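You operate a simulated robot arm through the tools that you are given. There is no shell and no other tool.

You run a simulated two-armed robot. Do the job below in one go: nothing can be reset, and whatever is moved stays where it is left.

Task
Take the lid off the dark jar and lay it down on the top of the white bench.

It is judged by the outcome, as a careful person would: the job done as asked, and still so three seconds after it is handed in. It fails if anything else is knocked over, pushed out of place, dropped, spilled or broken. Lids that push on must go on centred and level and be pressed home; caps that screw on are set level and turned clockwise until they are tight.

Robot
Two 6-joint arms with two-finger grippers on one trunk, on a base that moves. Base frame: it is fixed to the floor where the robot stands at the start and does not move with it; the origin is under the middle of the robot, x ahead of it, y to its left, z up; the surface under the hand at the start is at about z = 0.822. Units: m, degrees, N and s.
The left shoulder is at the start at [0.03, 0.178, 0.963], the right one opposite. With the tool pointing down near the work surface each hand reaches from about 0.38 to 0.84 m from the robot's upright axis, wherever it stands, measured 20 degrees to its own side. Payload 2.54 kg a hand.
The tool frame of a hand sits at the grasp point between the pads (the TCP): z along the fingers, y along the line on which they close. The tips reach 0.03 m beyond it. The gripper opens to 0.116 m; its body begins 0.095 m behind the TCP.
Orientation is that of the tool frame in the base frame, as a unit quaternion [x, y, z, w]. With the fingers straight down and closing along the base's y, the tool's x points along the base's -x, its y along +y and its z along -z.

Tools
- The arms move only by the tool send_rows. It takes "left_series", "right_series" or both (then of equal length, played together; a hand with none holds still); each is a list of rows, each a list of 7 numbers: the turn, a rotation vector about the base's x, y, z in degrees, then the shift along the base's x, y, z in m, then the gripper command, from -1 (shut) to 1 (fully open), values between in proportion. In form: [[wx, wy, wz, tx, ty, tz, gripper], ...]. A call has 1 to 20 rows; each row shifts and turns the commanded pose from where the row before left it. Each row takes 0.2 s and may step no farther than 0.05 m and 8.6 degrees from the row before; otherwise, or with a gripper value out of range, the whole call is refused. A pose out of reach is approached as far as the arm can. The call stops where the force on the tool passes 40 N (or 10 N more than at its start, if that is more) or the arm is blocked; 0.2 s more then pass. Each finger travels about 0.153 m/s and halts on what it meets, pressing with about 42 N; the grip force reading is that of the motor and also rises with nothing between the fingers. The clock runs only during rows and for 0.2 s after the last one: add rows that do not move to give the fingers time. The reply holds the time, the measured pose of the TCP, the force on the tool along the base axes, the opening and the grip force, in the units named above and with some noise, with the torque about the TCP (base axes, N m) and any sound that the robot's microphone picked up.
- Cameras (640 x 400 px; columns grow to the right, rows downward): "scene" is now at [0.0468, -0.0225, 1.687]; the picture's right is [-0.27, -0.96, 0.00], its down [-0.70, 0.20, -0.68] and it looks along [0.66, -0.19, -0.73] (base axes); focal length 253 px, centre (320, 200). "left" rides on the left gripper at [0.069, 0.015, -0.122] in its tool frame; the picture's right is [-0.21, 0.98, 0.00], its down [-0.83, -0.18, -0.53] and it looks along [-0.52, -0.11, 0.85] (tool axes); focal length 251 px, centre (320, 200). "right" rides on the right gripper at [0.069, -0.015, -0.122] in its tool frame; the picture's right is [0.21, 0.98, 0.00], its down [-0.83, 0.18, -0.53] and it looks along [-0.52, 0.11, 0.85] (tool axes); focal length 251 px, centre (320, 200). There is no depth. A picture from a camera that has moved, and an enlarged one, comes with that camera's place and axes in the base frame and with its lens.
- get_image(camera): a new picture of that camera. No time passes.
- slide_trunk(by): moves the trunk up (or, below 0, down) by that many m; the arms and the scene camera ride with it, the base frame stays. It gives what a move gives, with no picture.
- roll_base(legs): drives the robot by 1 to 6 legs, each [ahead, left, turn to the left] in m, m and degrees, along the robot's own axes; the way and the turn of a leg run together, so that a leg with both is an arc; at most 1.5 m and 180 degrees a leg. The arms and the cameras ride along, it lands a little off, and it stops where it bumps. It gives what a move gives.
- turn_head(pan, tilt): turns the head with the scene camera to pan (to the left, within 143 degrees either way) and tilt (down, from -29 to 69), counted from straight ahead of the robot. It gives what a move gives.
- inspect(camera, box): a new picture of the part [left, top, right, bottom] of that camera's present view, enlarged. No time passes.
- sign_off(): hands the job in; it is judged then, once.

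Places have to be worked out from the pictures, the camera data and where the tool is seen. Open the grippers and draw the arms clear of the work before you hand the job in, unless the task says otherwise.

The tools are called after "Emit:" as name(argument=value, ...) on one line, values as JSON. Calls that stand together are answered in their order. send_rows: Moves the arms, as the interface text tells. Its arguments: {"type":"object","properties":{"left_series":{"type":"array","items":{"type":"array","items":{"type":"number"}}},"right_series":{"type":"array","items":{"type":"array","items":{"type":"number"}}}},"required":[]} The other tools are called the same way: slide_trunk (by) moves the trunk up or down; roll_base (legs) drives the base; turn_head (pan, tilt) turns the head that bears the scene camera; get_image (camera) takes a picture; inspect (camera, box) takes an enlarged picture of a part of a camera's view; sign_off () hands the job in.

At the start:

```text
time: 0.0
left_tcp_pos: [0.5404, 0.069, 1.0833]
left_orientation: [0.0, 1.0, 0.0, 0.001]
left_wrist_force: [0.4, 0.2, -0.3]
left_torque: [-0.01, 0.01, -0.01]
left_width: 0.116
left_grip_force: 0.0
right_tcp_pos: [0.3729, -0.3684, 1.1627]
right_orientation: [0.0, 1.0, 0.0, 0.0]
right_wrist_force: [0.0, -0.4, -0.5]
right_torque: [0.02, -0.01, 0.02]
right_width: 0.1161
right_grip_force: 0.1
trunk travel left (down, up): [-0.175, 0.365]
robot x, y, heading: [-0.0037, 0.001, 0.1]
head pan, tilt (commanded): [-15.8, 46.8]
```

scene: 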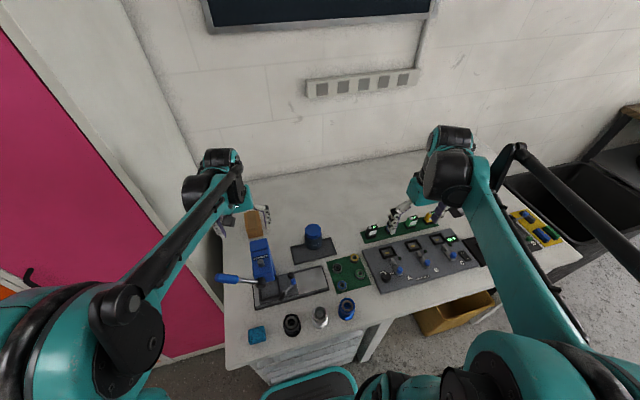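
right: 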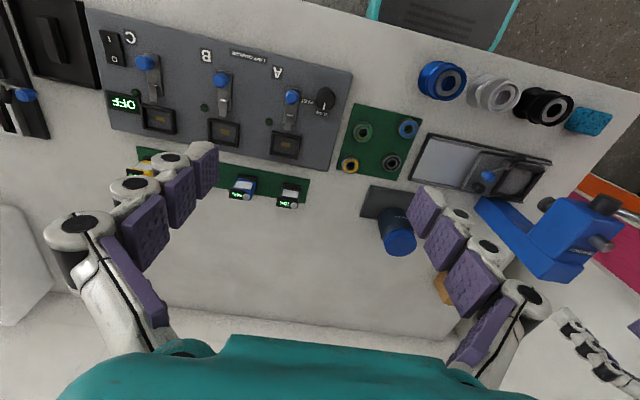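
left: 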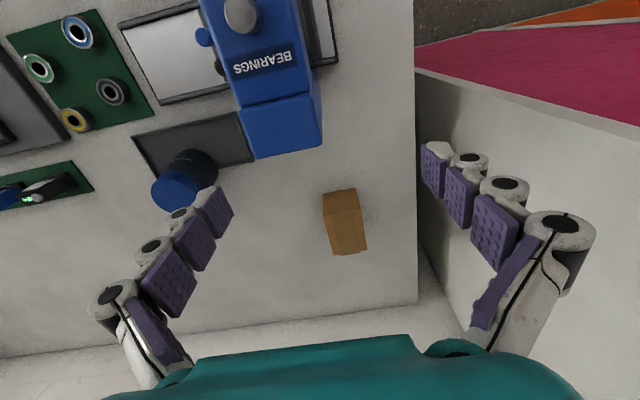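

I start by enlarging the scene picture around the bench to find the dark jar and its lid.

Emit:
inspect(camera="scene", box=[220, 200, 380, 300])

Emit:
inspect(camera="scene", box=[220, 270, 380, 370])

Emit:
inspect(camera="left", box=[100, 80, 340, 230])

Emit:
inspect(camera="right", box=[340, 40, 640, 270])

```text
4.00 times, centred on (300, 250) of scene
camera zoom: at [0.0468, -0.0225, 1.687], right [-0.27, -0.96, 0.0], down [-0.7, 0.2, -0.68], along [0.66, -0.19, -0.73], focal length 1012 px, centre (400, 0)
```

zoom: 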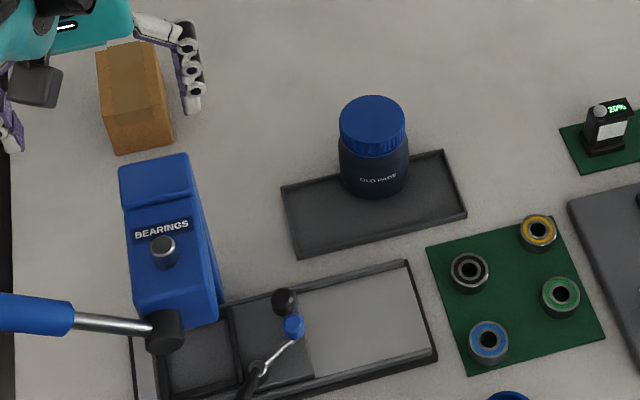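

```text
4.00 times, centred on (300, 320) of scene
camera zoom: at [0.0468, -0.0225, 1.687], right [-0.27, -0.96, 0.0], down [-0.7, 0.2, -0.68], along [0.66, -0.19, -0.73], focal length 1012 px, centre (400, -280)
```

zoom: 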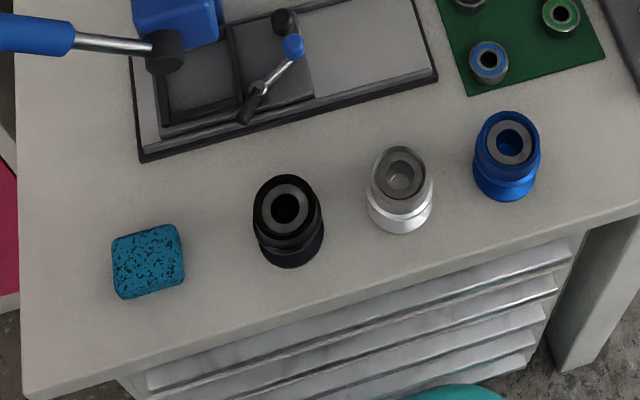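

```text
2.67 times, centred on (220, 155) of left
camera zoom: at [0.4727, 0.083, 1.2057], right [0.21, 0.98, 0.0], down [0.83, -0.18, 0.53], along [0.52, -0.11, -0.85], focal length 670 px, centre (587, 320)
```

zoom: 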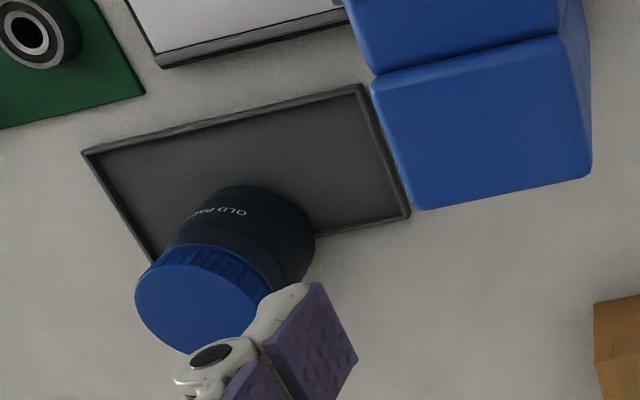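

```text
1.74 times, centred on (490, 155) of right
camera zoom: at [0.3036, -0.3829, 1.2851], right [-0.21, 0.98, 0.0], down [0.83, 0.18, 0.53], along [0.52, 0.11, -0.85], focal length 437 px, centre (24, 278)
```

zoom: 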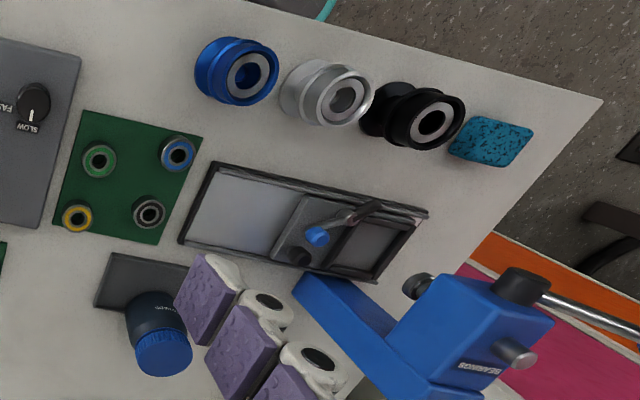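

The only dark jar is the one labelled "OLD PADS", with a blue ribbed lid. I judge the lid to be near (0.61, -0.157) with its top at about z = 0.895. I enlarge it further to see the tray edge and the lid rim.

Emit:
inspect(camera="scene", box=[285, 215, 341, 250])

Emit:
inspect(camera="left", box=[120, 120, 264, 210])

Emit:
inspect(camera="right", box=[345, 175, 441, 265])

Emit:
inspect(camera="scene", box=[340, 200, 500, 300])

```text
11.43 times, centred on (313, 232) of scene
camera zoom: at [0.0468, -0.0225, 1.687], right [-0.27, -0.96, 0.0], down [-0.7, 0.2, -0.68], along [0.66, -0.19, -0.73], focal length 2892 px, centre (400, -171)
```

zoom: 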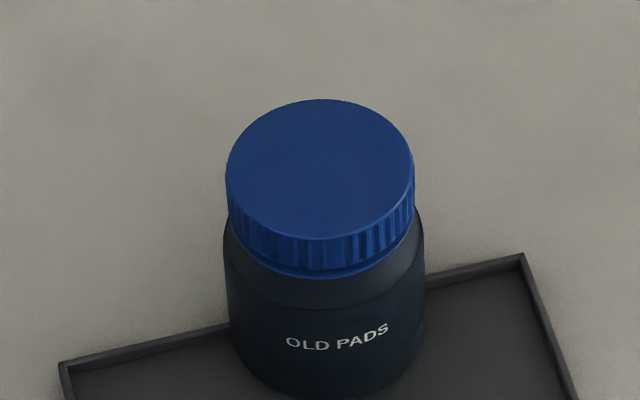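

```text
4.44 times, centred on (192, 165) of left
camera zoom: at [0.4727, 0.083, 1.2057], right [0.21, 0.98, 0.0], down [0.83, -0.18, 0.53], along [0.52, -0.11, -0.85], focal length 1118 px, centre (889, 356)
```

zoom: 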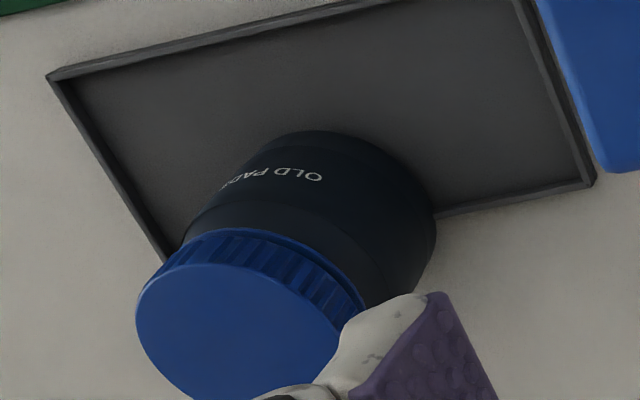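

```text
4.44 times, centred on (393, 220) of right
camera zoom: at [0.3036, -0.3829, 1.2851], right [-0.21, 0.98, 0.0], down [0.83, 0.18, 0.53], along [0.52, 0.11, -0.85], focal length 1118 px, centre (-4, 111)
```

zoom: 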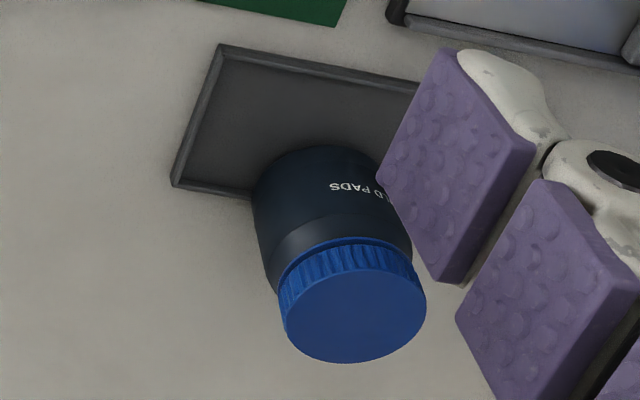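

```text
4.00 times, centred on (420, 250) of scene
camera zoom: at [0.0468, -0.0225, 1.687], right [-0.27, -0.96, 0.0], down [-0.7, 0.2, -0.68], along [0.66, -0.19, -0.73], focal length 1012 px, centre (-80, 0)
```

zoom: 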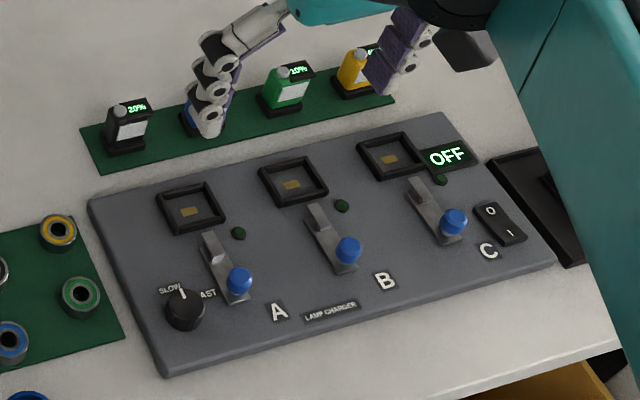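

The jar body is about 0.068 m across and the lid about 0.063 m. The lid top is at about z = 0.904 and its skirt runs down to about 0.886. The blue press at the left reaches about z = 1.03, so I raise the left hand before doing anything near it.

Emit:
send_rows(left_series=[[0, 0, 0, 0, 0, 0.04, 1], [0, 0, 0, 0, 0, 0.04, 1], [0, 0, 0, 0, 0, 0.04, 1], [0, 0, 0, 0, 0, 0, 1]])

```text
time: 1.0
left_tcp_pos: [0.5433, 0.0667, 1.2008]
left_orientation: [0.0, 1.0, 0.0, 0.0]
left_wrist_force: [0.3, 0.0, -0.1]
left_torque: [0.01, -0.01, 0.01]
left_width: 0.1158
left_grip_force: 0.2
right_tcp_pos: [0.3738, -0.3707, 1.1616]
right_orientation: [0.0, 1.0, 0.0, 0.0]
right_wrist_force: [-0.7, 0.6, -1.4]
right_torque: [0.01, 0.01, 0.0]
right_width: 0.1157
right_grip_force: 0.1
trunk travel left (down, up): [-0.175, 0.365]
robot x, y, heading: [0.0048, 0.0, -0.2]
head pan, tilt (commanded): [-15.8, 46.8]
```

The left hand is clear at z = 1.20. I drive the base 0.15 m to the right so that the left arm reaches the jar without crossing over the press.

Emit:
roll_base(legs=[[0, -0.15, 0]])

Emit:
get_image(camera="scene")

```text
time: 2.4
left_tcp_pos: [0.5261, -0.0007, 1.202]
left_orientation: [-0.029, 1.0, 0.001, 0.0]
left_wrist_force: [0.0, -0.2, 0.2]
left_torque: [-0.04, -0.03, 0.03]
left_width: 0.116
left_grip_force: 0.1
right_tcp_pos: [0.3792, -0.4456, 1.1641]
right_orientation: [-0.029, 1.0, -0.001, -0.001]
right_wrist_force: [-1.0, 0.3, 0.0]
right_torque: [-0.01, -0.01, -0.04]
right_width: 0.1159
right_grip_force: 0.1
trunk travel left (down, up): [-0.175, 0.365]
robot x, y, heading: [-0.0126, -0.0977, 3.1]
head pan, tilt (commanded): [-15.8, 46.8]
stopped in leg 1: the robot was blocked; the commanded pose is now the measured one
```

```text
taken
camera scene: at [0.0345, -0.1168, 1.6871], right [-0.22, -0.98, 0.0], down [-0.71, 0.16, -0.68], along [0.67, -0.15, -0.73], focal length 253 px, centre (320, 200)
```

scene: 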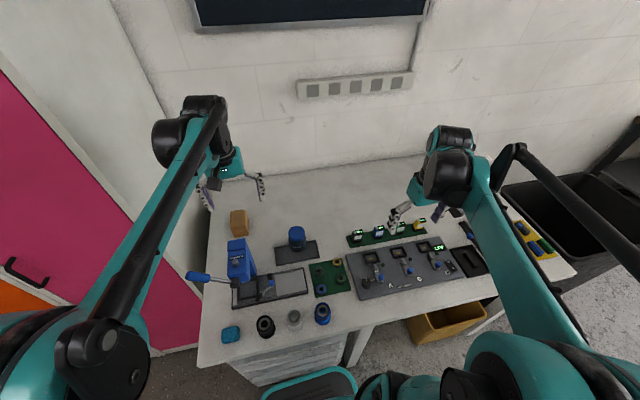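

The base stopped after about 0.10 m, blocked, with the heading turned 3°. I check that nothing on the bench or floor shifted.

Emit:
inspect(camera="scene", box=[340, 200, 500, 300])

Emit:
inspect(camera="scene", box=[180, 200, 340, 300])

Emit:
inspect(camera="scene", box=[200, 290, 520, 400])

```text
4.00 times, centred on (420, 250) of scene
camera zoom: at [0.0345, -0.1168, 1.6871], right [-0.22, -0.98, 0.0], down [-0.71, 0.16, -0.68], along [0.67, -0.15, -0.73], focal length 1012 px, centre (-80, 0)
```

zoom: 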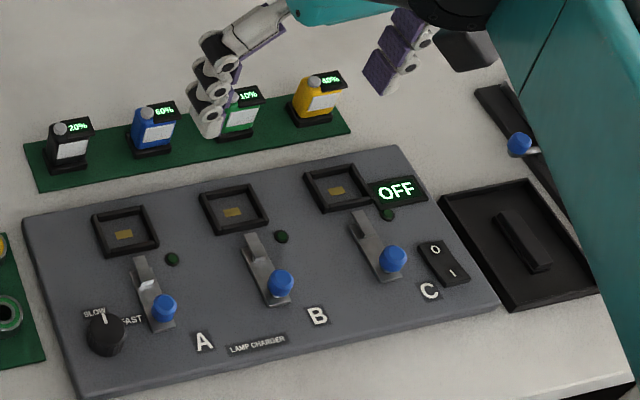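

```text
4.00 times, centred on (260, 250) of scene
camera zoom: at [0.0345, -0.1168, 1.6871], right [-0.22, -0.98, 0.0], down [-0.71, 0.16, -0.68], along [0.67, -0.15, -0.73], focal length 1012 px, centre (560, 0)
```

zoom: 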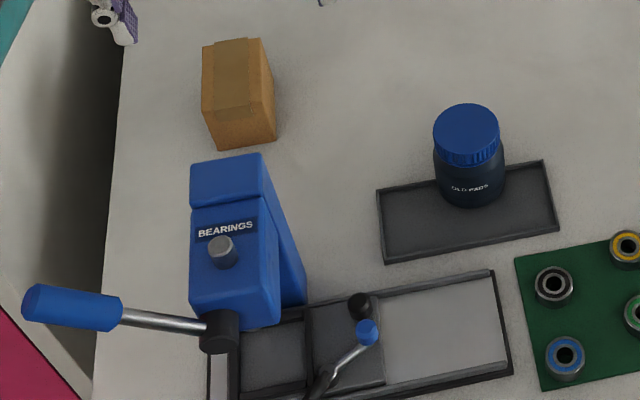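

```text
2.00 times, centred on (360, 345) of scene
camera zoom: at [0.0345, -0.1168, 1.6871], right [-0.22, -0.98, 0.0], down [-0.71, 0.16, -0.68], along [0.67, -0.15, -0.73], focal length 506 px, centre (240, -90)
```

zoom: 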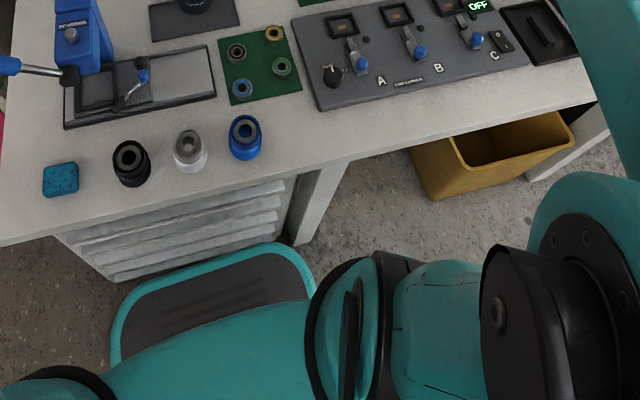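

Everything on the bench looks as it was, and the base seems to have met the bench leg. I back off 2 cm to the left so it isn't touching.

Emit:
roll_base(legs=[[0, 0.02, 0]])

Emit:
get_image(camera="left")

```text
time: 3.1
left_tcp_pos: [0.5244, 0.0188, 1.2004]
left_orientation: [-0.029, 1.0, 0.0, 0.0]
left_wrist_force: [0.1, 0.7, 0.6]
left_torque: [-0.02, 0.0, 0.03]
left_width: 0.1161
left_grip_force: 0.1
right_tcp_pos: [0.3783, -0.4268, 1.1624]
right_orientation: [-0.028, 1.0, 0.0, 0.0]
right_wrist_force: [-0.8, 0.1, 0.0]
right_torque: [-0.03, -0.01, -0.01]
right_width: 0.1162
right_grip_force: 0.1
trunk travel left (down, up): [-0.175, 0.365]
robot x, y, heading: [-0.0136, -0.0772, 3.2]
head pan, tilt (commanded): [-15.8, 46.8]
```

```text
taken
camera left: at [0.4565, 0.0295, 1.3233], right [0.16, 0.99, 0.0], down [0.83, -0.13, 0.53], along [0.53, -0.08, -0.85], focal length 251 px, centre (320, 200)
```

left: 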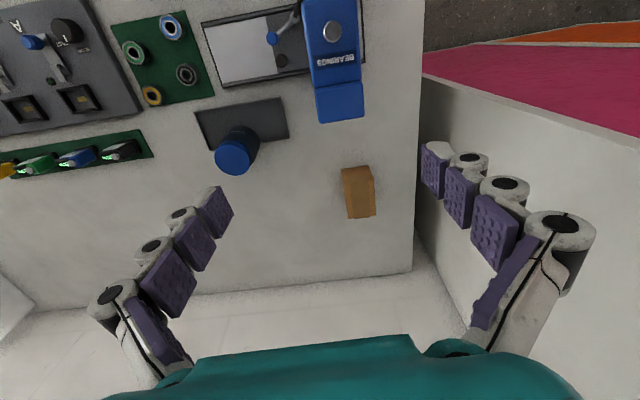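

I now move the left hand above the jar while turning it about -93° about z, so that the fingers close along x and its camera faces away from the right hand's side.

Emit:
send_rows(left_series=[[0, 0, -8.5, 0.0076, -0.0159, 0, 1], [0, 0, -8.5, 0.0076, -0.0159, 0, 1], [0, 0, -8.5, 0.0076, -0.0159, 0, 1], [0, 0, -8.5, 0.0076, -0.0159, 0, 1], [0, 0, -8.5, 0.0076, -0.0159, 0, 1], [0, 0, -8.5, 0.0076, -0.0159, 0, 1], [0, 0, -8.5, 0.0076, -0.0159, 0, 1], [0, 0, -8.5, 0.0076, -0.0159, 0, 1], [0, 0, -8.5, 0.0076, -0.0159, 0, 1], [0, 0, -8.5, 0.0076, -0.0159, 0, 1], [0, 0, -8.5, 0.0076, -0.0159, 0, 1], [0, 0, 0, 0, 0, 0, 1], [0, 0, 0, 0, 0, 0, 1]])

Emit:
get_image(camera="left")

Emit:
get_image(camera="scene")

```text
time: 6.0
left_tcp_pos: [0.6086, -0.1545, 1.2024]
left_orientation: [0.709, 0.705, 0.0, 0.0]
left_wrist_force: [0.9, 0.4, 0.5]
left_torque: [0.01, 0.01, 0.05]
left_width: 0.1157
left_grip_force: 0.1
right_tcp_pos: [0.3798, -0.4273, 1.1622]
right_orientation: [-0.028, 1.0, 0.0, 0.0]
right_wrist_force: [1.0, 0.6, 0.2]
right_torque: [0.04, 0.0, -0.01]
right_width: 0.1161
right_grip_force: 0.1
trunk travel left (down, up): [-0.175, 0.365]
robot x, y, heading: [-0.012, -0.0795, 3.5]
head pan, tilt (commanded): [-15.8, 46.8]
```

```text
taken
camera left: at [0.6257, -0.0862, 1.3241], right [0.98, -0.22, 0.0], down [-0.19, -0.82, 0.53], along [-0.12, -0.52, -0.85], focal length 251 px, centre (320, 200)
```

left: 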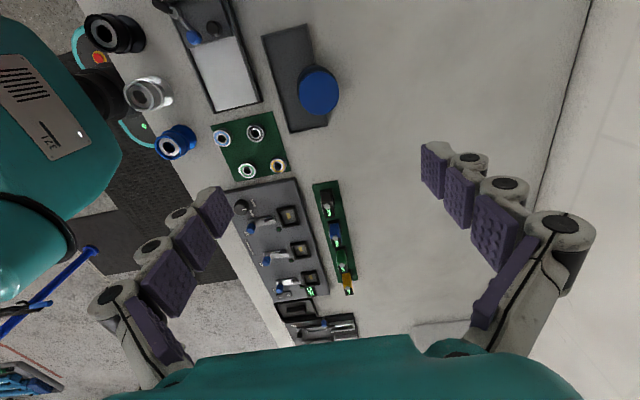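

```text
taken
camera scene: at [0.035, -0.0991, 1.687], right [-0.22, -0.98, 0.0], down [-0.71, 0.16, -0.68], along [0.67, -0.15, -0.73], focal length 253 px, centre (320, 200)
```

scene: 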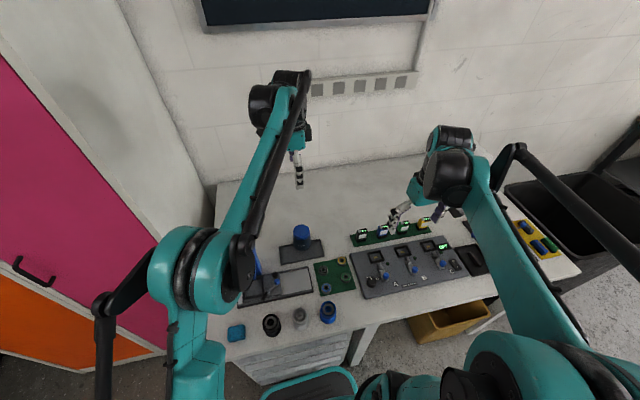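

The left hand is above the jar at z = 1.20. I zoom in on the lid to fix its centre.

Emit:
inspect(camera="left", box=[270, 45, 366, 105])

Emit:
inspect(camera="scene", box=[272, 215, 336, 255])

```text
6.67 times, centred on (318, 75) of left
camera zoom: at [0.6257, -0.0862, 1.3241], right [0.98, -0.22, 0.0], down [-0.19, -0.82, 0.53], along [-0.12, -0.52, -0.85], focal length 1676 px, centre (333, 1033)
```

zoom: 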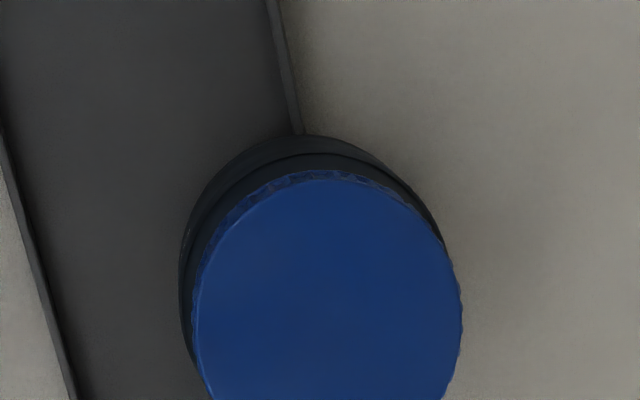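

```text
10.00 times, centred on (304, 235) of scene
camera zoom: at [0.035, -0.0991, 1.687], right [-0.22, -0.98, 0.0], down [-0.71, 0.16, -0.68], along [0.67, -0.15, -0.73], focal length 2530 px, centre (480, -150)
```

zoom: 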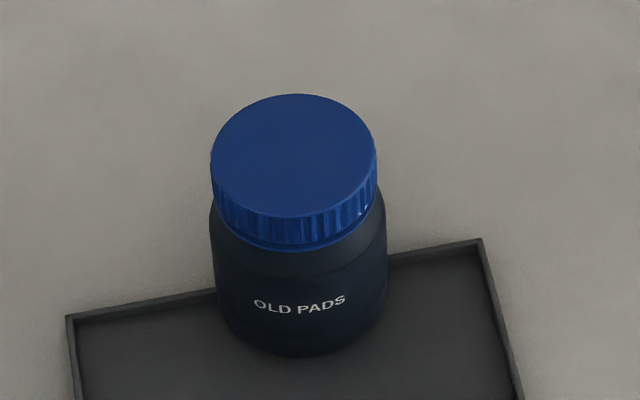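

The lid centre works out at about (0.6085, -0.1556), almost exactly below the TCP. I lower the left hand to z = 1.00, so the tips stay about 6 cm above the lid, and look again.

Emit:
send_rows(left_series=[[0, 0, 0, 0, 0, -0.04, 1], [0, 0, 0, 0, 0, -0.04, 1], [0, 0, 0, 0, 0, -0.04, 1], [0, 0, 0, 0, 0, -0.04, 1], [0, 0, 0, 0, -0.001, -0.04, 1], [0, 0, 0, 0, 0, 0, 1]])

Emit:
get_image(camera="left")

Emit:
get_image(camera="scene")

Emit:
get_image(camera="right")

```text
time: 7.3
left_tcp_pos: [0.6084, -0.1583, 1.0016]
left_orientation: [0.708, 0.706, 0.0, 0.0]
left_wrist_force: [0.1, -0.3, 0.1]
left_torque: [0.0, -0.01, -0.01]
left_width: 0.1159
left_grip_force: 0.1
right_tcp_pos: [0.3799, -0.4272, 1.1626]
right_orientation: [-0.028, 1.0, 0.001, 0.0]
right_wrist_force: [0.4, -0.2, 1.3]
right_torque: [0.01, -0.03, 0.0]
right_width: 0.1161
right_grip_force: 0.1
trunk travel left (down, up): [-0.175, 0.365]
robot x, y, heading: [-0.0132, -0.0789, 3.2]
head pan, tilt (commanded): [-15.8, 46.8]
```

```text
taken
camera left: at [0.624, -0.0899, 1.1243], right [0.98, -0.22, 0.0], down [-0.18, -0.82, 0.53], along [-0.12, -0.52, -0.85], focal length 251 px, centre (320, 200)
```

left: 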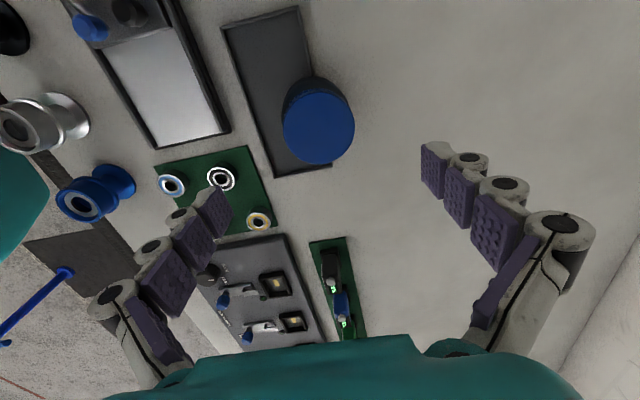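

```text
taken
camera scene: at [0.0343, -0.0985, 1.687], right [-0.22, -0.98, 0.0], down [-0.71, 0.16, -0.68], along [0.67, -0.15, -0.73], focal length 253 px, centre (320, 200)
```

scene: 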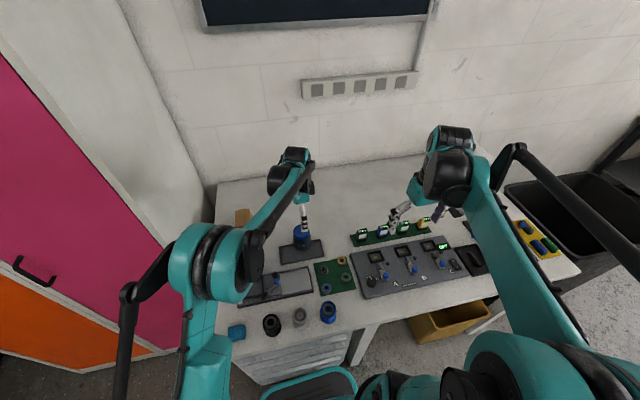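

```text
taken
camera right: at [0.311, -0.4439, 1.2852], right [-0.27, 0.96, 0.0], down [0.81, 0.23, 0.53], along [0.51, 0.14, -0.85], focal length 251 px, centre (320, 200)
```

right: 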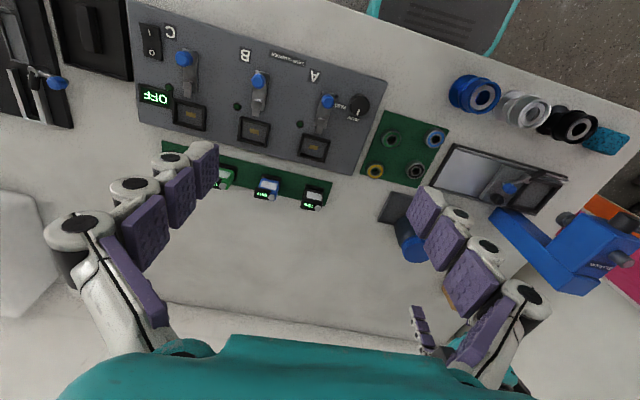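

The left hand hovers about 7 cm above the lid. I zoom in on the lid in the left view to refine the centre and height.

Emit:
inspect(camera="left", box=[256, 65, 384, 175])

Emit:
inspect(camera="scene", box=[262, 190, 342, 260])

```text
3.64 times, centred on (320, 120) of left
camera zoom: at [0.624, -0.0899, 1.1243], right [0.98, -0.22, 0.0], down [-0.18, -0.82, 0.53], along [-0.12, -0.52, -0.85], focal length 914 px, centre (320, 491)
```

zoom: 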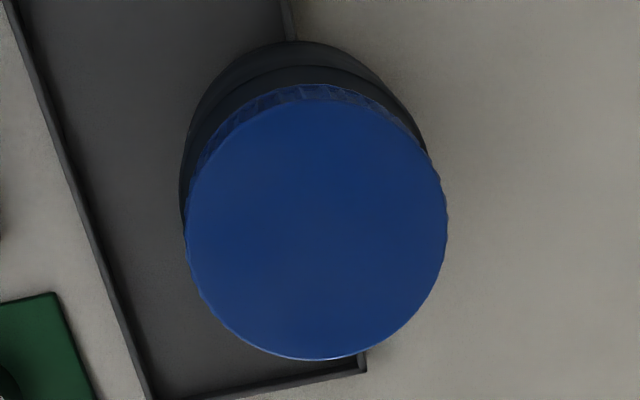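

```text
5.71 times, centred on (302, 225) of scene
camera zoom: at [0.0343, -0.0985, 1.687], right [-0.22, -0.98, 0.0], down [-0.71, 0.16, -0.68], along [0.67, -0.15, -0.73], focal length 1446 px, centre (423, 57)
```

zoom: 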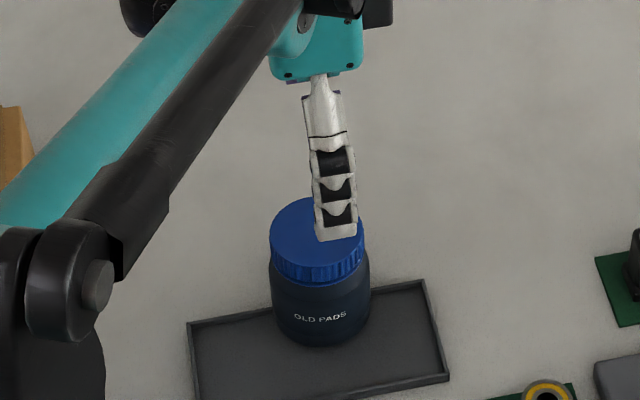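

The lid centre comes out at (0.608, -0.1545), its top at z ≈ 0.905 and its diameter at about 0.062 m. I lower the left hand until the tips are level with the bottom of the lid skirt (TCP about 0.918), with the fingers still open.

Emit:
send_rows(left_series=[[0, 0, 0, 0, 0.001, -0.03, 1], [0, 0, 0, 0, 0.001, -0.03, 1], [0, 0, 0, 0, 0, -0.015, 1], [0, 0, 0, 0, 0, -0.0085, 1], [0, 0, 0, 0, 0, 0, 1]])

Emit:
get_image(camera="left")

Emit:
inspect(camera="scene", box=[262, 190, 342, 260])

Emit:
inspect(camera="right", box=[360, 170, 480, 290])

```text
time: 8.6
left_tcp_pos: [0.6089, -0.1574, 0.9171]
left_orientation: [0.708, 0.706, -0.001, 0.0]
left_wrist_force: [0.6, 0.2, -0.2]
left_torque: [0.0, -0.03, 0.03]
left_width: 0.116
left_grip_force: 0.2
right_tcp_pos: [0.38, -0.426, 1.163]
right_orientation: [-0.028, 1.0, 0.001, 0.0]
right_wrist_force: [-0.2, 0.1, 0.3]
right_torque: [-0.01, 0.01, -0.02]
right_width: 0.1159
right_grip_force: 0.1
trunk travel left (down, up): [-0.175, 0.365]
robot x, y, heading: [-0.0121, -0.0815, 3.2]
head pan, tilt (commanded): [-15.8, 46.8]
```

```text
taken
camera left: at [0.6248, -0.0883, 1.0391], right [0.98, -0.22, 0.0], down [-0.18, -0.82, 0.53], along [-0.12, -0.52, -0.85], focal length 251 px, centre (320, 200)
```

left: 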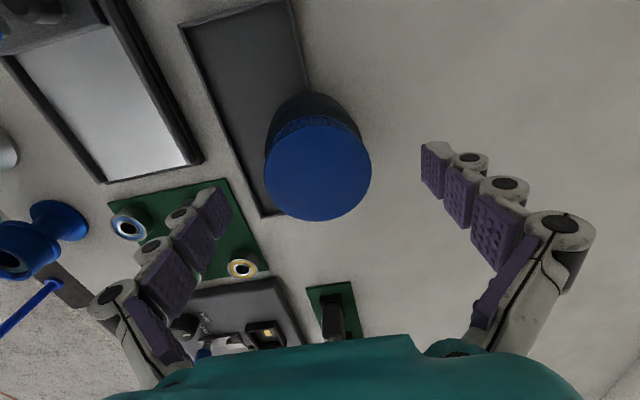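

```text
5.71 times, centred on (302, 225) of scene
camera zoom: at [0.0347, -0.0987, 1.687], right [-0.22, -0.98, 0.0], down [-0.71, 0.16, -0.68], along [0.67, -0.15, -0.73], focal length 1446 px, centre (423, 57)
```

zoom: 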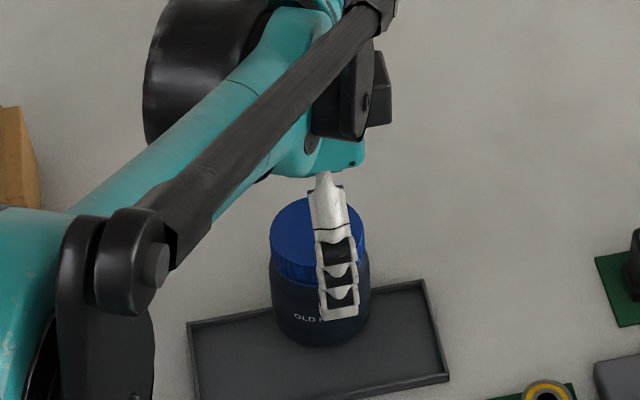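

```text
3.33 times, centred on (420, 230) of right
camera zoom: at [0.3114, -0.444, 1.2851], right [-0.27, 0.96, 0.0], down [0.81, 0.23, 0.53], along [0.51, 0.14, -0.85], focal length 838 px, centre (-13, 100)
```

zoom: 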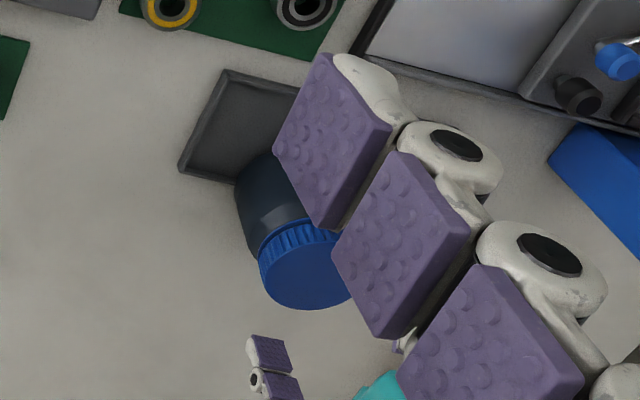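

The lid sits about 4 mm further to +y than the TCP and is centred in x. I shift by that amount and close the left fingers on the lid.

Emit:
send_rows(left_series=[[0, 0, 0, 0, 0.004, 0, 1], [0, 0, 0, 0, 0, 0, 1], [0, 0, 0, 0, 0, 0, 0.3], [0, 0, 0, 0, 0, 0, 0.0], [0, 0, 0, 0, 0, 0, -0.2], [0, 0, 0, 0, 0, 0, -0.2], [0, 0, 0, 0, 0, 0, -0.2]])

Emit:
get_image(camera="left")

Emit:
inspect(camera="scene", box=[262, 190, 342, 260])

Emit:
inspect(camera="right", box=[360, 170, 480, 290])

```text
time: 10.2
left_tcp_pos: [0.6072, -0.1527, 0.9188]
left_orientation: [0.708, 0.706, 0.0, 0.0]
left_wrist_force: [-2.4, 2.7, 5.0]
left_torque: [-0.46, 1.8, 0.5]
left_width: 0.0593
left_grip_force: 41.7
right_tcp_pos: [0.3794, -0.4268, 1.1629]
right_orientation: [-0.029, 1.0, 0.0, 0.0]
right_wrist_force: [0.0, 0.0, -0.2]
right_torque: [-0.01, -0.03, -0.01]
right_width: 0.1159
right_grip_force: 0.0
trunk travel left (down, up): [-0.175, 0.365]
robot x, y, heading: [-0.0134, -0.0811, 3.0]
head pan, tilt (commanded): [-15.8, 46.8]
```

```text
taken
camera left: at [0.6246, -0.0835, 1.0403], right [0.98, -0.22, 0.0], down [-0.18, -0.82, 0.53], along [-0.12, -0.52, -0.85], focal length 251 px, centre (320, 200)
```

left: 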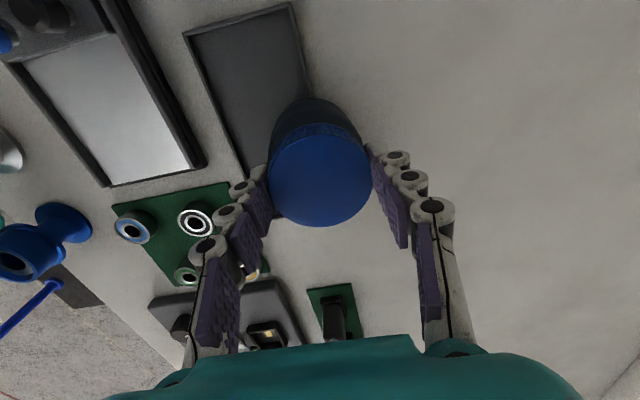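

```text
5.71 times, centred on (302, 225) of scene
camera zoom: at [0.0342, -0.0981, 1.6871], right [-0.22, -0.98, 0.0], down [-0.71, 0.16, -0.68], along [0.67, -0.15, -0.73], focal length 1446 px, centre (423, 57)
```

zoom: 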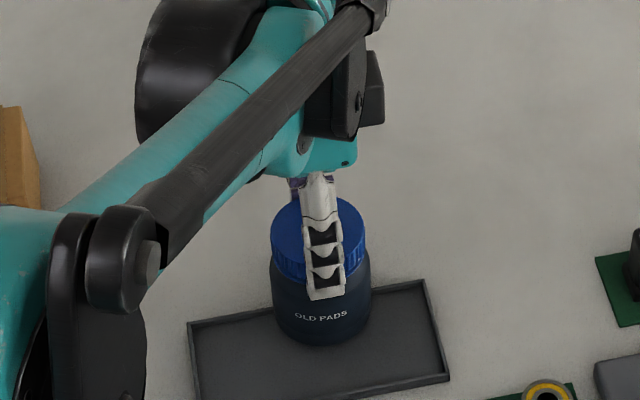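

```text
3.33 times, centred on (420, 230) of right
camera zoom: at [0.311, -0.4436, 1.2853], right [-0.27, 0.96, 0.0], down [0.81, 0.23, 0.53], along [0.51, 0.14, -0.85], focal length 838 px, centre (-13, 100)
```

zoom: 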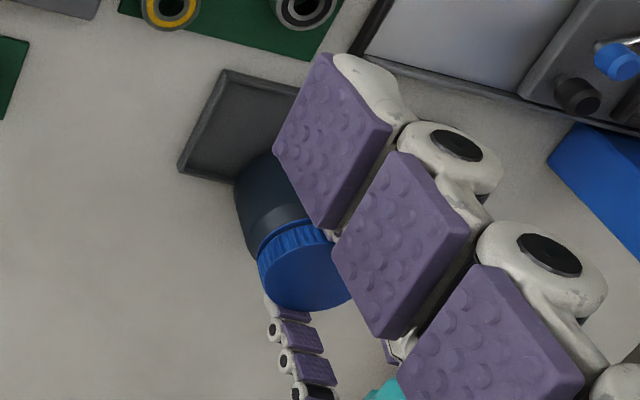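

The lid is gripped (width 0.059 m, grip force 41.7 N) and the jar did not move. I lift very gently, by 4 mm, to feel whether the lid is loose, pushed on, or carries the whole jar.

Emit:
send_rows(left_series=[[0, 0, 0, 0, 0, 0.001, -0.2], [0, 0, 0, 0, 0, 0.001, -0.2], [0, 0, 0, 0, 0, 0.001, -0.2], [0, 0, 0, 0, 0, 0.001, -0.2], [0, 0, 0, 0, 0, 0, -0.2]])

Emit:
get_image(camera="left")

Emit:
inspect(camera="scene", box=[262, 190, 342, 260])

Emit:
inspect(camera="right", box=[360, 170, 480, 290])

```text
time: 11.3
left_tcp_pos: [0.61, -0.152, 0.9229]
left_orientation: [0.708, 0.706, 0.0, 0.0]
left_wrist_force: [-23.7, -4.8, -21.4]
left_torque: [-1.44, 1.61, 0.06]
left_width: 0.0589
left_grip_force: 41.9
right_tcp_pos: [0.3791, -0.427, 1.1631]
right_orientation: [-0.028, 1.0, -0.001, 0.0]
right_wrist_force: [0.0, 0.1, -0.1]
right_torque: [0.06, 0.03, 0.04]
right_width: 0.1162
right_grip_force: 0.1
trunk travel left (down, up): [-0.175, 0.365]
robot x, y, heading: [-0.0147, -0.0749, 3.0]
head pan, tilt (commanded): [-15.8, 46.8]
```

```text
taken
camera left: at [0.6252, -0.0825, 1.0442], right [0.98, -0.22, 0.0], down [-0.18, -0.82, 0.53], along [-0.12, -0.52, -0.85], focal length 251 px, centre (320, 200)
```

left: 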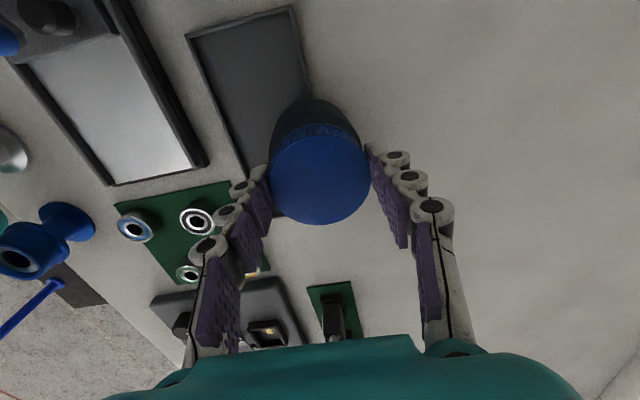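

```text
5.71 times, centred on (302, 225) of scene
camera zoom: at [0.0348, -0.0978, 1.687], right [-0.22, -0.98, 0.0], down [-0.71, 0.16, -0.68], along [0.67, -0.15, -0.73], focal length 1446 px, centre (423, 57)
```

zoom: 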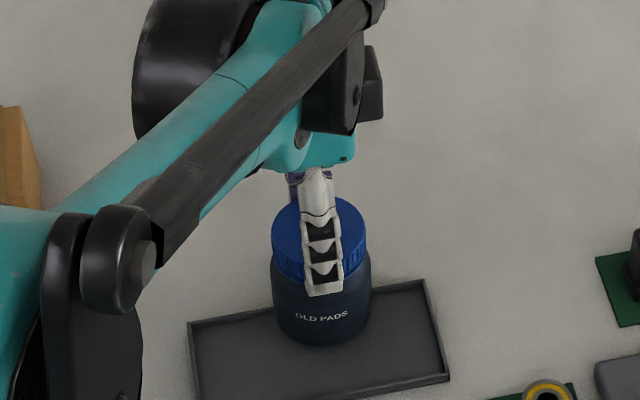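

```text
3.33 times, centred on (420, 230) of right
camera zoom: at [0.3114, -0.4434, 1.2852], right [-0.27, 0.96, 0.0], down [0.81, 0.23, 0.53], along [0.51, 0.14, -0.85], focal length 838 px, centre (-13, 100)
```

zoom: 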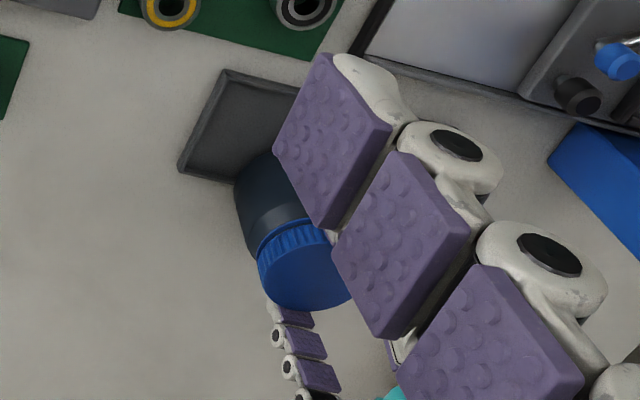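

The jar stayed put while the pull reached about 21 N, so the jar is held firmly and the lid doesn't simply lift off. I go back down 4 mm and try turning the lid counter-clockwise by a few degrees.

Emit:
send_rows(left_series=[[0, 0, 0, 0, 0, -0.002, -0.2], [0, 0, 0, 0, 0, -0.002, -0.2], [0, 0, 0, 0, 0, 0, -0.2], [0, 0, 4, 0, 0, 0, -0.2], [0, 0, 4, 0, 0, 0, -0.2], [0, 0, 0, 0, 0, 0, -0.2]])

Emit:
get_image(camera="left")

Emit:
inspect(camera="scene", box=[262, 190, 342, 260])

```text
time: 12.8
left_tcp_pos: [0.6082, -0.1507, 0.9179]
left_orientation: [0.658, 0.753, 0.0, 0.001]
left_wrist_force: [-11.2, 16.4, -8.0]
left_torque: [0.16, 0.39, 0.05]
left_width: 0.0591
left_grip_force: 42.0
right_tcp_pos: [0.3782, -0.4257, 1.1642]
right_orientation: [-0.028, 1.0, -0.001, 0.001]
right_wrist_force: [-0.5, 0.2, -0.1]
right_torque: [0.02, -0.01, 0.01]
right_width: 0.1159
right_grip_force: 0.0
trunk travel left (down, up): [-0.175, 0.365]
robot x, y, heading: [-0.0073, -0.0807, 3.2]
head pan, tilt (commanded): [-15.8, 46.8]
```

```text
taken
camera left: at [0.6144, -0.08, 1.04], right [1.0, -0.08, 0.0], down [-0.07, -0.84, 0.53], along [-0.04, -0.53, -0.84], focal length 251 px, centre (320, 200)
```

left: 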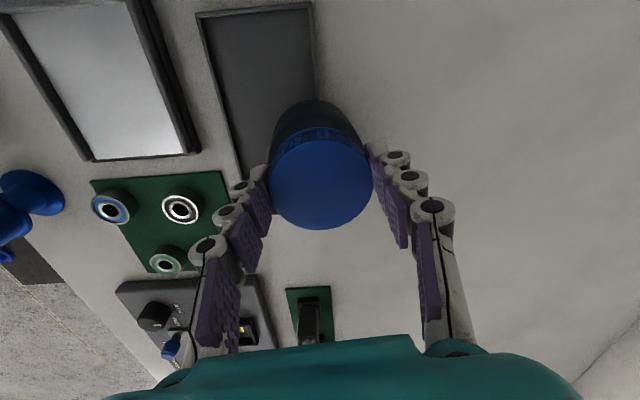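

```text
5.71 times, centred on (302, 225) of scene
camera zoom: at [0.0329, -0.0963, 1.687], right [-0.22, -0.98, 0.0], down [-0.71, 0.16, -0.68], along [0.67, -0.15, -0.73], focal length 1446 px, centre (423, 57)
```

zoom: 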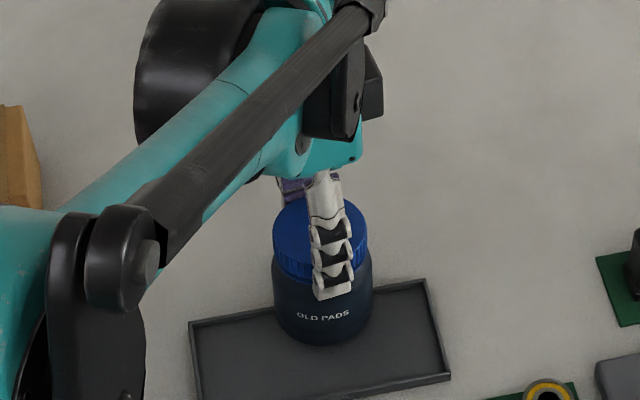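

The hand turned 8° with almost no torque about z (0.05 Nm), and the "OLD PADS" label did not turn, so the lid is likely turning on the jar. The side forces (-11, +16 N) show that I'm slightly off the lid axis, so I shift toward them and turn another 25° counter-clockwise.

Emit:
send_rows(left_series=[[0, 0, 0, -0.001, 0.0015, 0, -0.2], [0, 0, 5, 0, 0, 0, -0.2], [0, 0, 5, 0, 0, 0, -0.2], [0, 0, 5, 0, 0, 0, -0.2], [0, 0, 5, 0, 0, 0, -0.2], [0, 0, 5, 0, 0, 0, -0.2], [0, 0, 0, 0, 0, 0, -0.2]])

Emit:
inspect(camera="left", box=[240, 80, 400, 240])

Emit:
inspect(camera="scene", box=[262, 190, 342, 260])

```text
time: 14.3
left_tcp_pos: [0.6061, -0.1515, 0.9171]
left_orientation: [0.479, 0.878, 0.0, 0.0]
left_wrist_force: [-14.1, 5.3, 0.8]
left_torque: [-0.91, 1.62, 0.1]
left_width: 0.0593
left_grip_force: 42.4
right_tcp_pos: [0.3785, -0.4274, 1.1636]
right_orientation: [-0.028, 1.0, 0.0, 0.001]
right_wrist_force: [-0.2, 0.5, -0.6]
right_torque: [0.0, 0.03, 0.0]
right_width: 0.1158
right_grip_force: 0.0
trunk travel left (down, up): [-0.175, 0.365]
robot x, y, heading: [-0.0119, -0.0779, 3.3]
head pan, tilt (commanded): [-15.8, 46.8]
```

```text
2.50 times, centred on (320, 160) of left
camera zoom: at [0.5824, -0.0847, 1.0395], right [0.94, 0.35, 0.0], down [0.29, -0.79, 0.53], along [0.19, -0.5, -0.85], focal length 629 px, centre (320, 300)
```

zoom: 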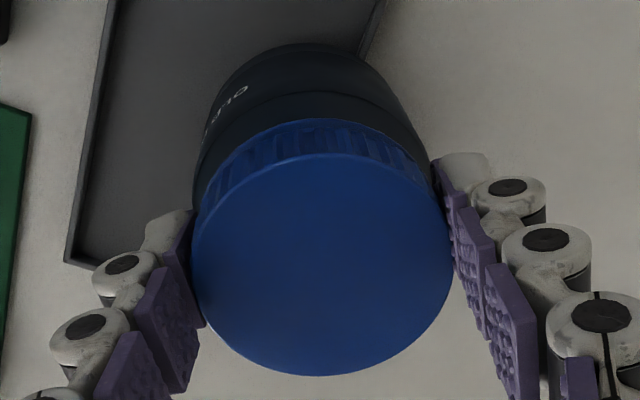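

```text
5.71 times, centred on (302, 225) of scene
camera zoom: at [0.0333, -0.0981, 1.6869], right [-0.22, -0.98, 0.0], down [-0.71, 0.16, -0.68], along [0.67, -0.15, -0.73], focal length 1446 px, centre (423, 57)
```

zoom: 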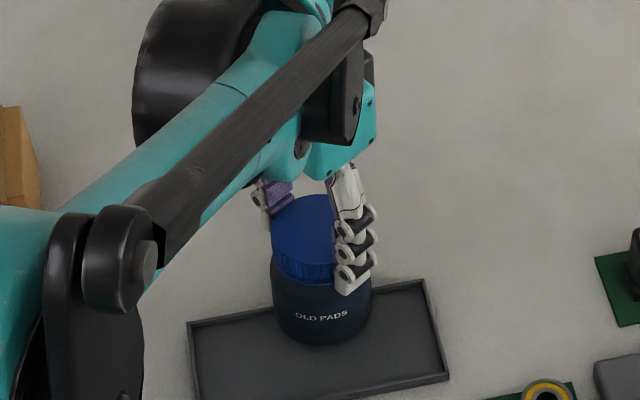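

The label is still in place and the z torque is only 0.1 Nm, so the lid is turning. I nudge -1.5 mm in x to ease the side force and turn a further 60°, watching the vertical force to learn whether the lid climbs a thread.

Emit:
send_rows(left_series=[[0, 0, 0, -0.0015, 0.0005, 0, -0.2], [0, 0, 6, 0, 0, 0, -0.2], [0, 0, 6, 0, 0, 0, -0.2], [0, 0, 6, 0, 0, 0, -0.2], [0, 0, 6, 0, 0, 0, -0.2], [0, 0, 6, 0, 0, 0, -0.2], [0, 0, 6, 0, 0, 0, -0.2], [0, 0, 6, 0, 0, 0, -0.2], [0, 0, 6, 0, 0, 0, -0.2], [0, 0, 6, 0, 0, 0, -0.2], [0, 0, 6, 0, 0, 0, -0.2], [0, 0, 0, 0, 0, 0, -0.2]])

Emit:
inspect(camera="left", box=[240, 80, 400, 240])

Emit:
inspect(camera="scene", box=[262, 190, 342, 260])

Emit:
inspect(camera="right", box=[360, 170, 480, 290])

```text
time: 15.4
left_tcp_pos: [0.6062, -0.1512, 0.9169]
left_orientation: [0.325, 0.946, -0.001, -0.001]
left_wrist_force: [-1.9, -1.7, -5.2]
left_torque: [-0.9, 1.14, 0.02]
left_width: 0.0594
left_grip_force: 41.9
right_tcp_pos: [0.379, -0.4277, 1.1629]
right_orientation: [-0.028, 1.0, 0.001, 0.0]
right_wrist_force: [-0.5, 0.1, 0.5]
right_torque: [-0.01, 0.0, 0.01]
right_width: 0.1159
right_grip_force: 0.0
trunk travel left (down, up): [-0.175, 0.365]
robot x, y, heading: [-0.0105, -0.0766, 3.3]
head pan, tilt (commanded): [-15.8, 46.8]
stopped in row 5 (left hand): the force on the tool passed its limit at 44 N (the readings are from after the stop); the commanded pose is now the measured one
```

```text
2.50 times, centred on (320, 160) of left
camera zoom: at [0.5615, -0.0976, 1.0392], right [0.77, 0.64, 0.0], down [0.54, -0.65, 0.53], along [0.34, -0.41, -0.85], focal length 629 px, centre (320, 300)
```

zoom: 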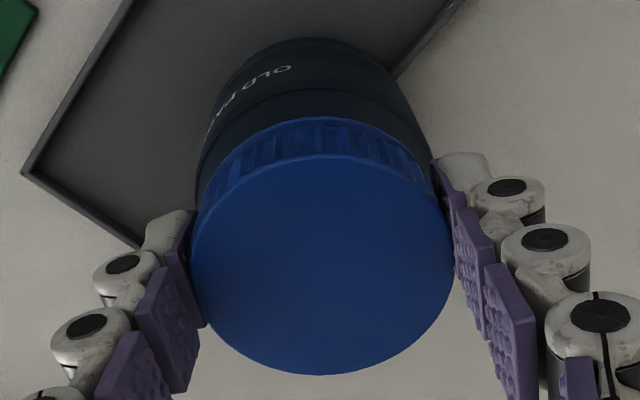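

```text
5.71 times, centred on (302, 225) of scene
camera zoom: at [0.0353, -0.0983, 1.6871], right [-0.22, -0.98, 0.0], down [-0.71, 0.16, -0.68], along [0.67, -0.15, -0.73], focal length 1446 px, centre (423, 57)
```

zoom: 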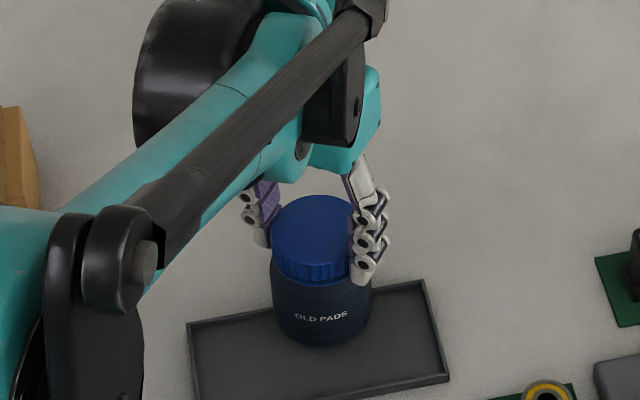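

```text
3.33 times, centred on (420, 230) of right
camera zoom: at [0.3116, -0.444, 1.2852], right [-0.27, 0.96, 0.0], down [0.81, 0.23, 0.53], along [0.51, 0.14, -0.85], focal length 838 px, centre (-13, 100)
```

zoom: 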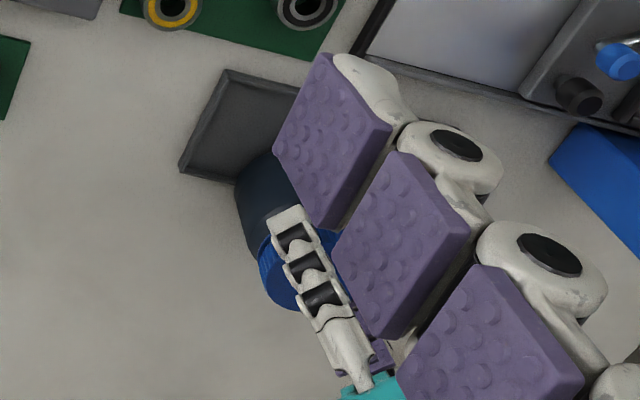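

The force limit tripped because the hand isn't turning exactly about the lid axis; in the tool frame the lid centre sits about 5 mm toward tool -x. I open a little, recentre by about (+3.5, -2.8) mm, and look.

Emit:
send_rows(left_series=[[0, 0, 0, 0, 0, 0, 0.6], [0, 0, 0, 0, 0, 0, 0.6], [0, 0, 0, 0.0035, -0.0028, 0, 0.6], [0, 0, 0, 0, 0, 0, 0.6], [0, 0, 0, 0, 0, 0, 0.6]])

Emit:
inspect(camera="left", box=[240, 80, 400, 240])

Emit:
inspect(camera="scene", box=[272, 210, 336, 255])

```text
time: 16.6
left_tcp_pos: [0.6093, -0.1552, 0.9166]
left_orientation: [0.323, 0.946, -0.001, 0.0]
left_wrist_force: [0.4, 0.3, 0.1]
left_torque: [-0.01, 0.03, 0.01]
left_width: 0.0927
left_grip_force: 0.0
right_tcp_pos: [0.3788, -0.4266, 1.162]
right_orientation: [-0.028, 1.0, 0.0, -0.001]
right_wrist_force: [0.6, -0.1, -0.4]
right_torque: [0.01, -0.02, 0.02]
right_width: 0.1159
right_grip_force: 0.1
trunk travel left (down, up): [-0.175, 0.365]
robot x, y, heading: [-0.0158, -0.0786, 3.0]
head pan, tilt (commanded): [-15.8, 46.8]
```

```text
2.50 times, centred on (320, 160) of left
camera zoom: at [0.565, -0.1004, 1.0392], right [0.77, 0.64, 0.0], down [0.54, -0.65, 0.53], along [0.34, -0.41, -0.85], focal length 629 px, centre (320, 300)
```

zoom: 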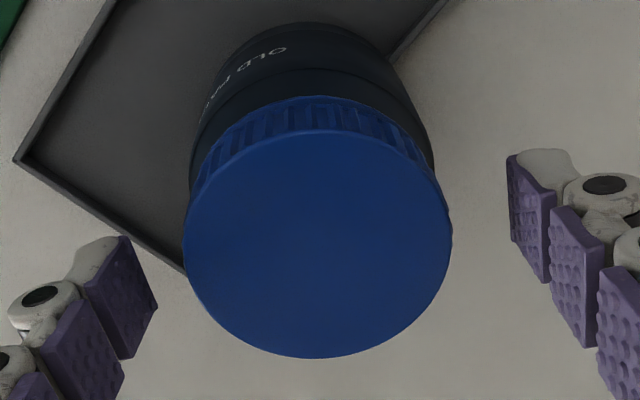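

```text
8.89 times, centred on (304, 232) of scene
camera zoom: at [0.0349, -0.0988, 1.687], right [-0.22, -0.98, 0.0], down [-0.71, 0.16, -0.68], along [0.67, -0.15, -0.73], focal length 2249 px, centre (462, -89)
```

zoom: 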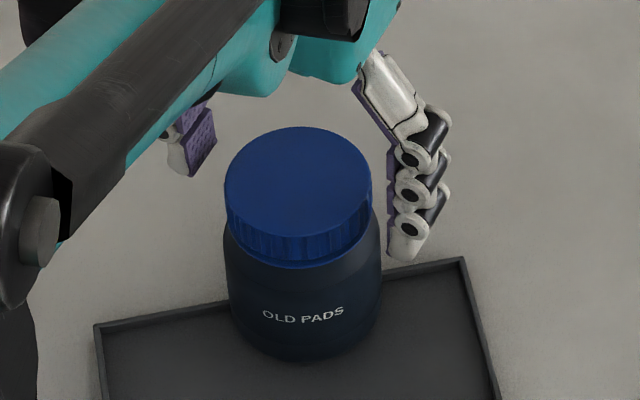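

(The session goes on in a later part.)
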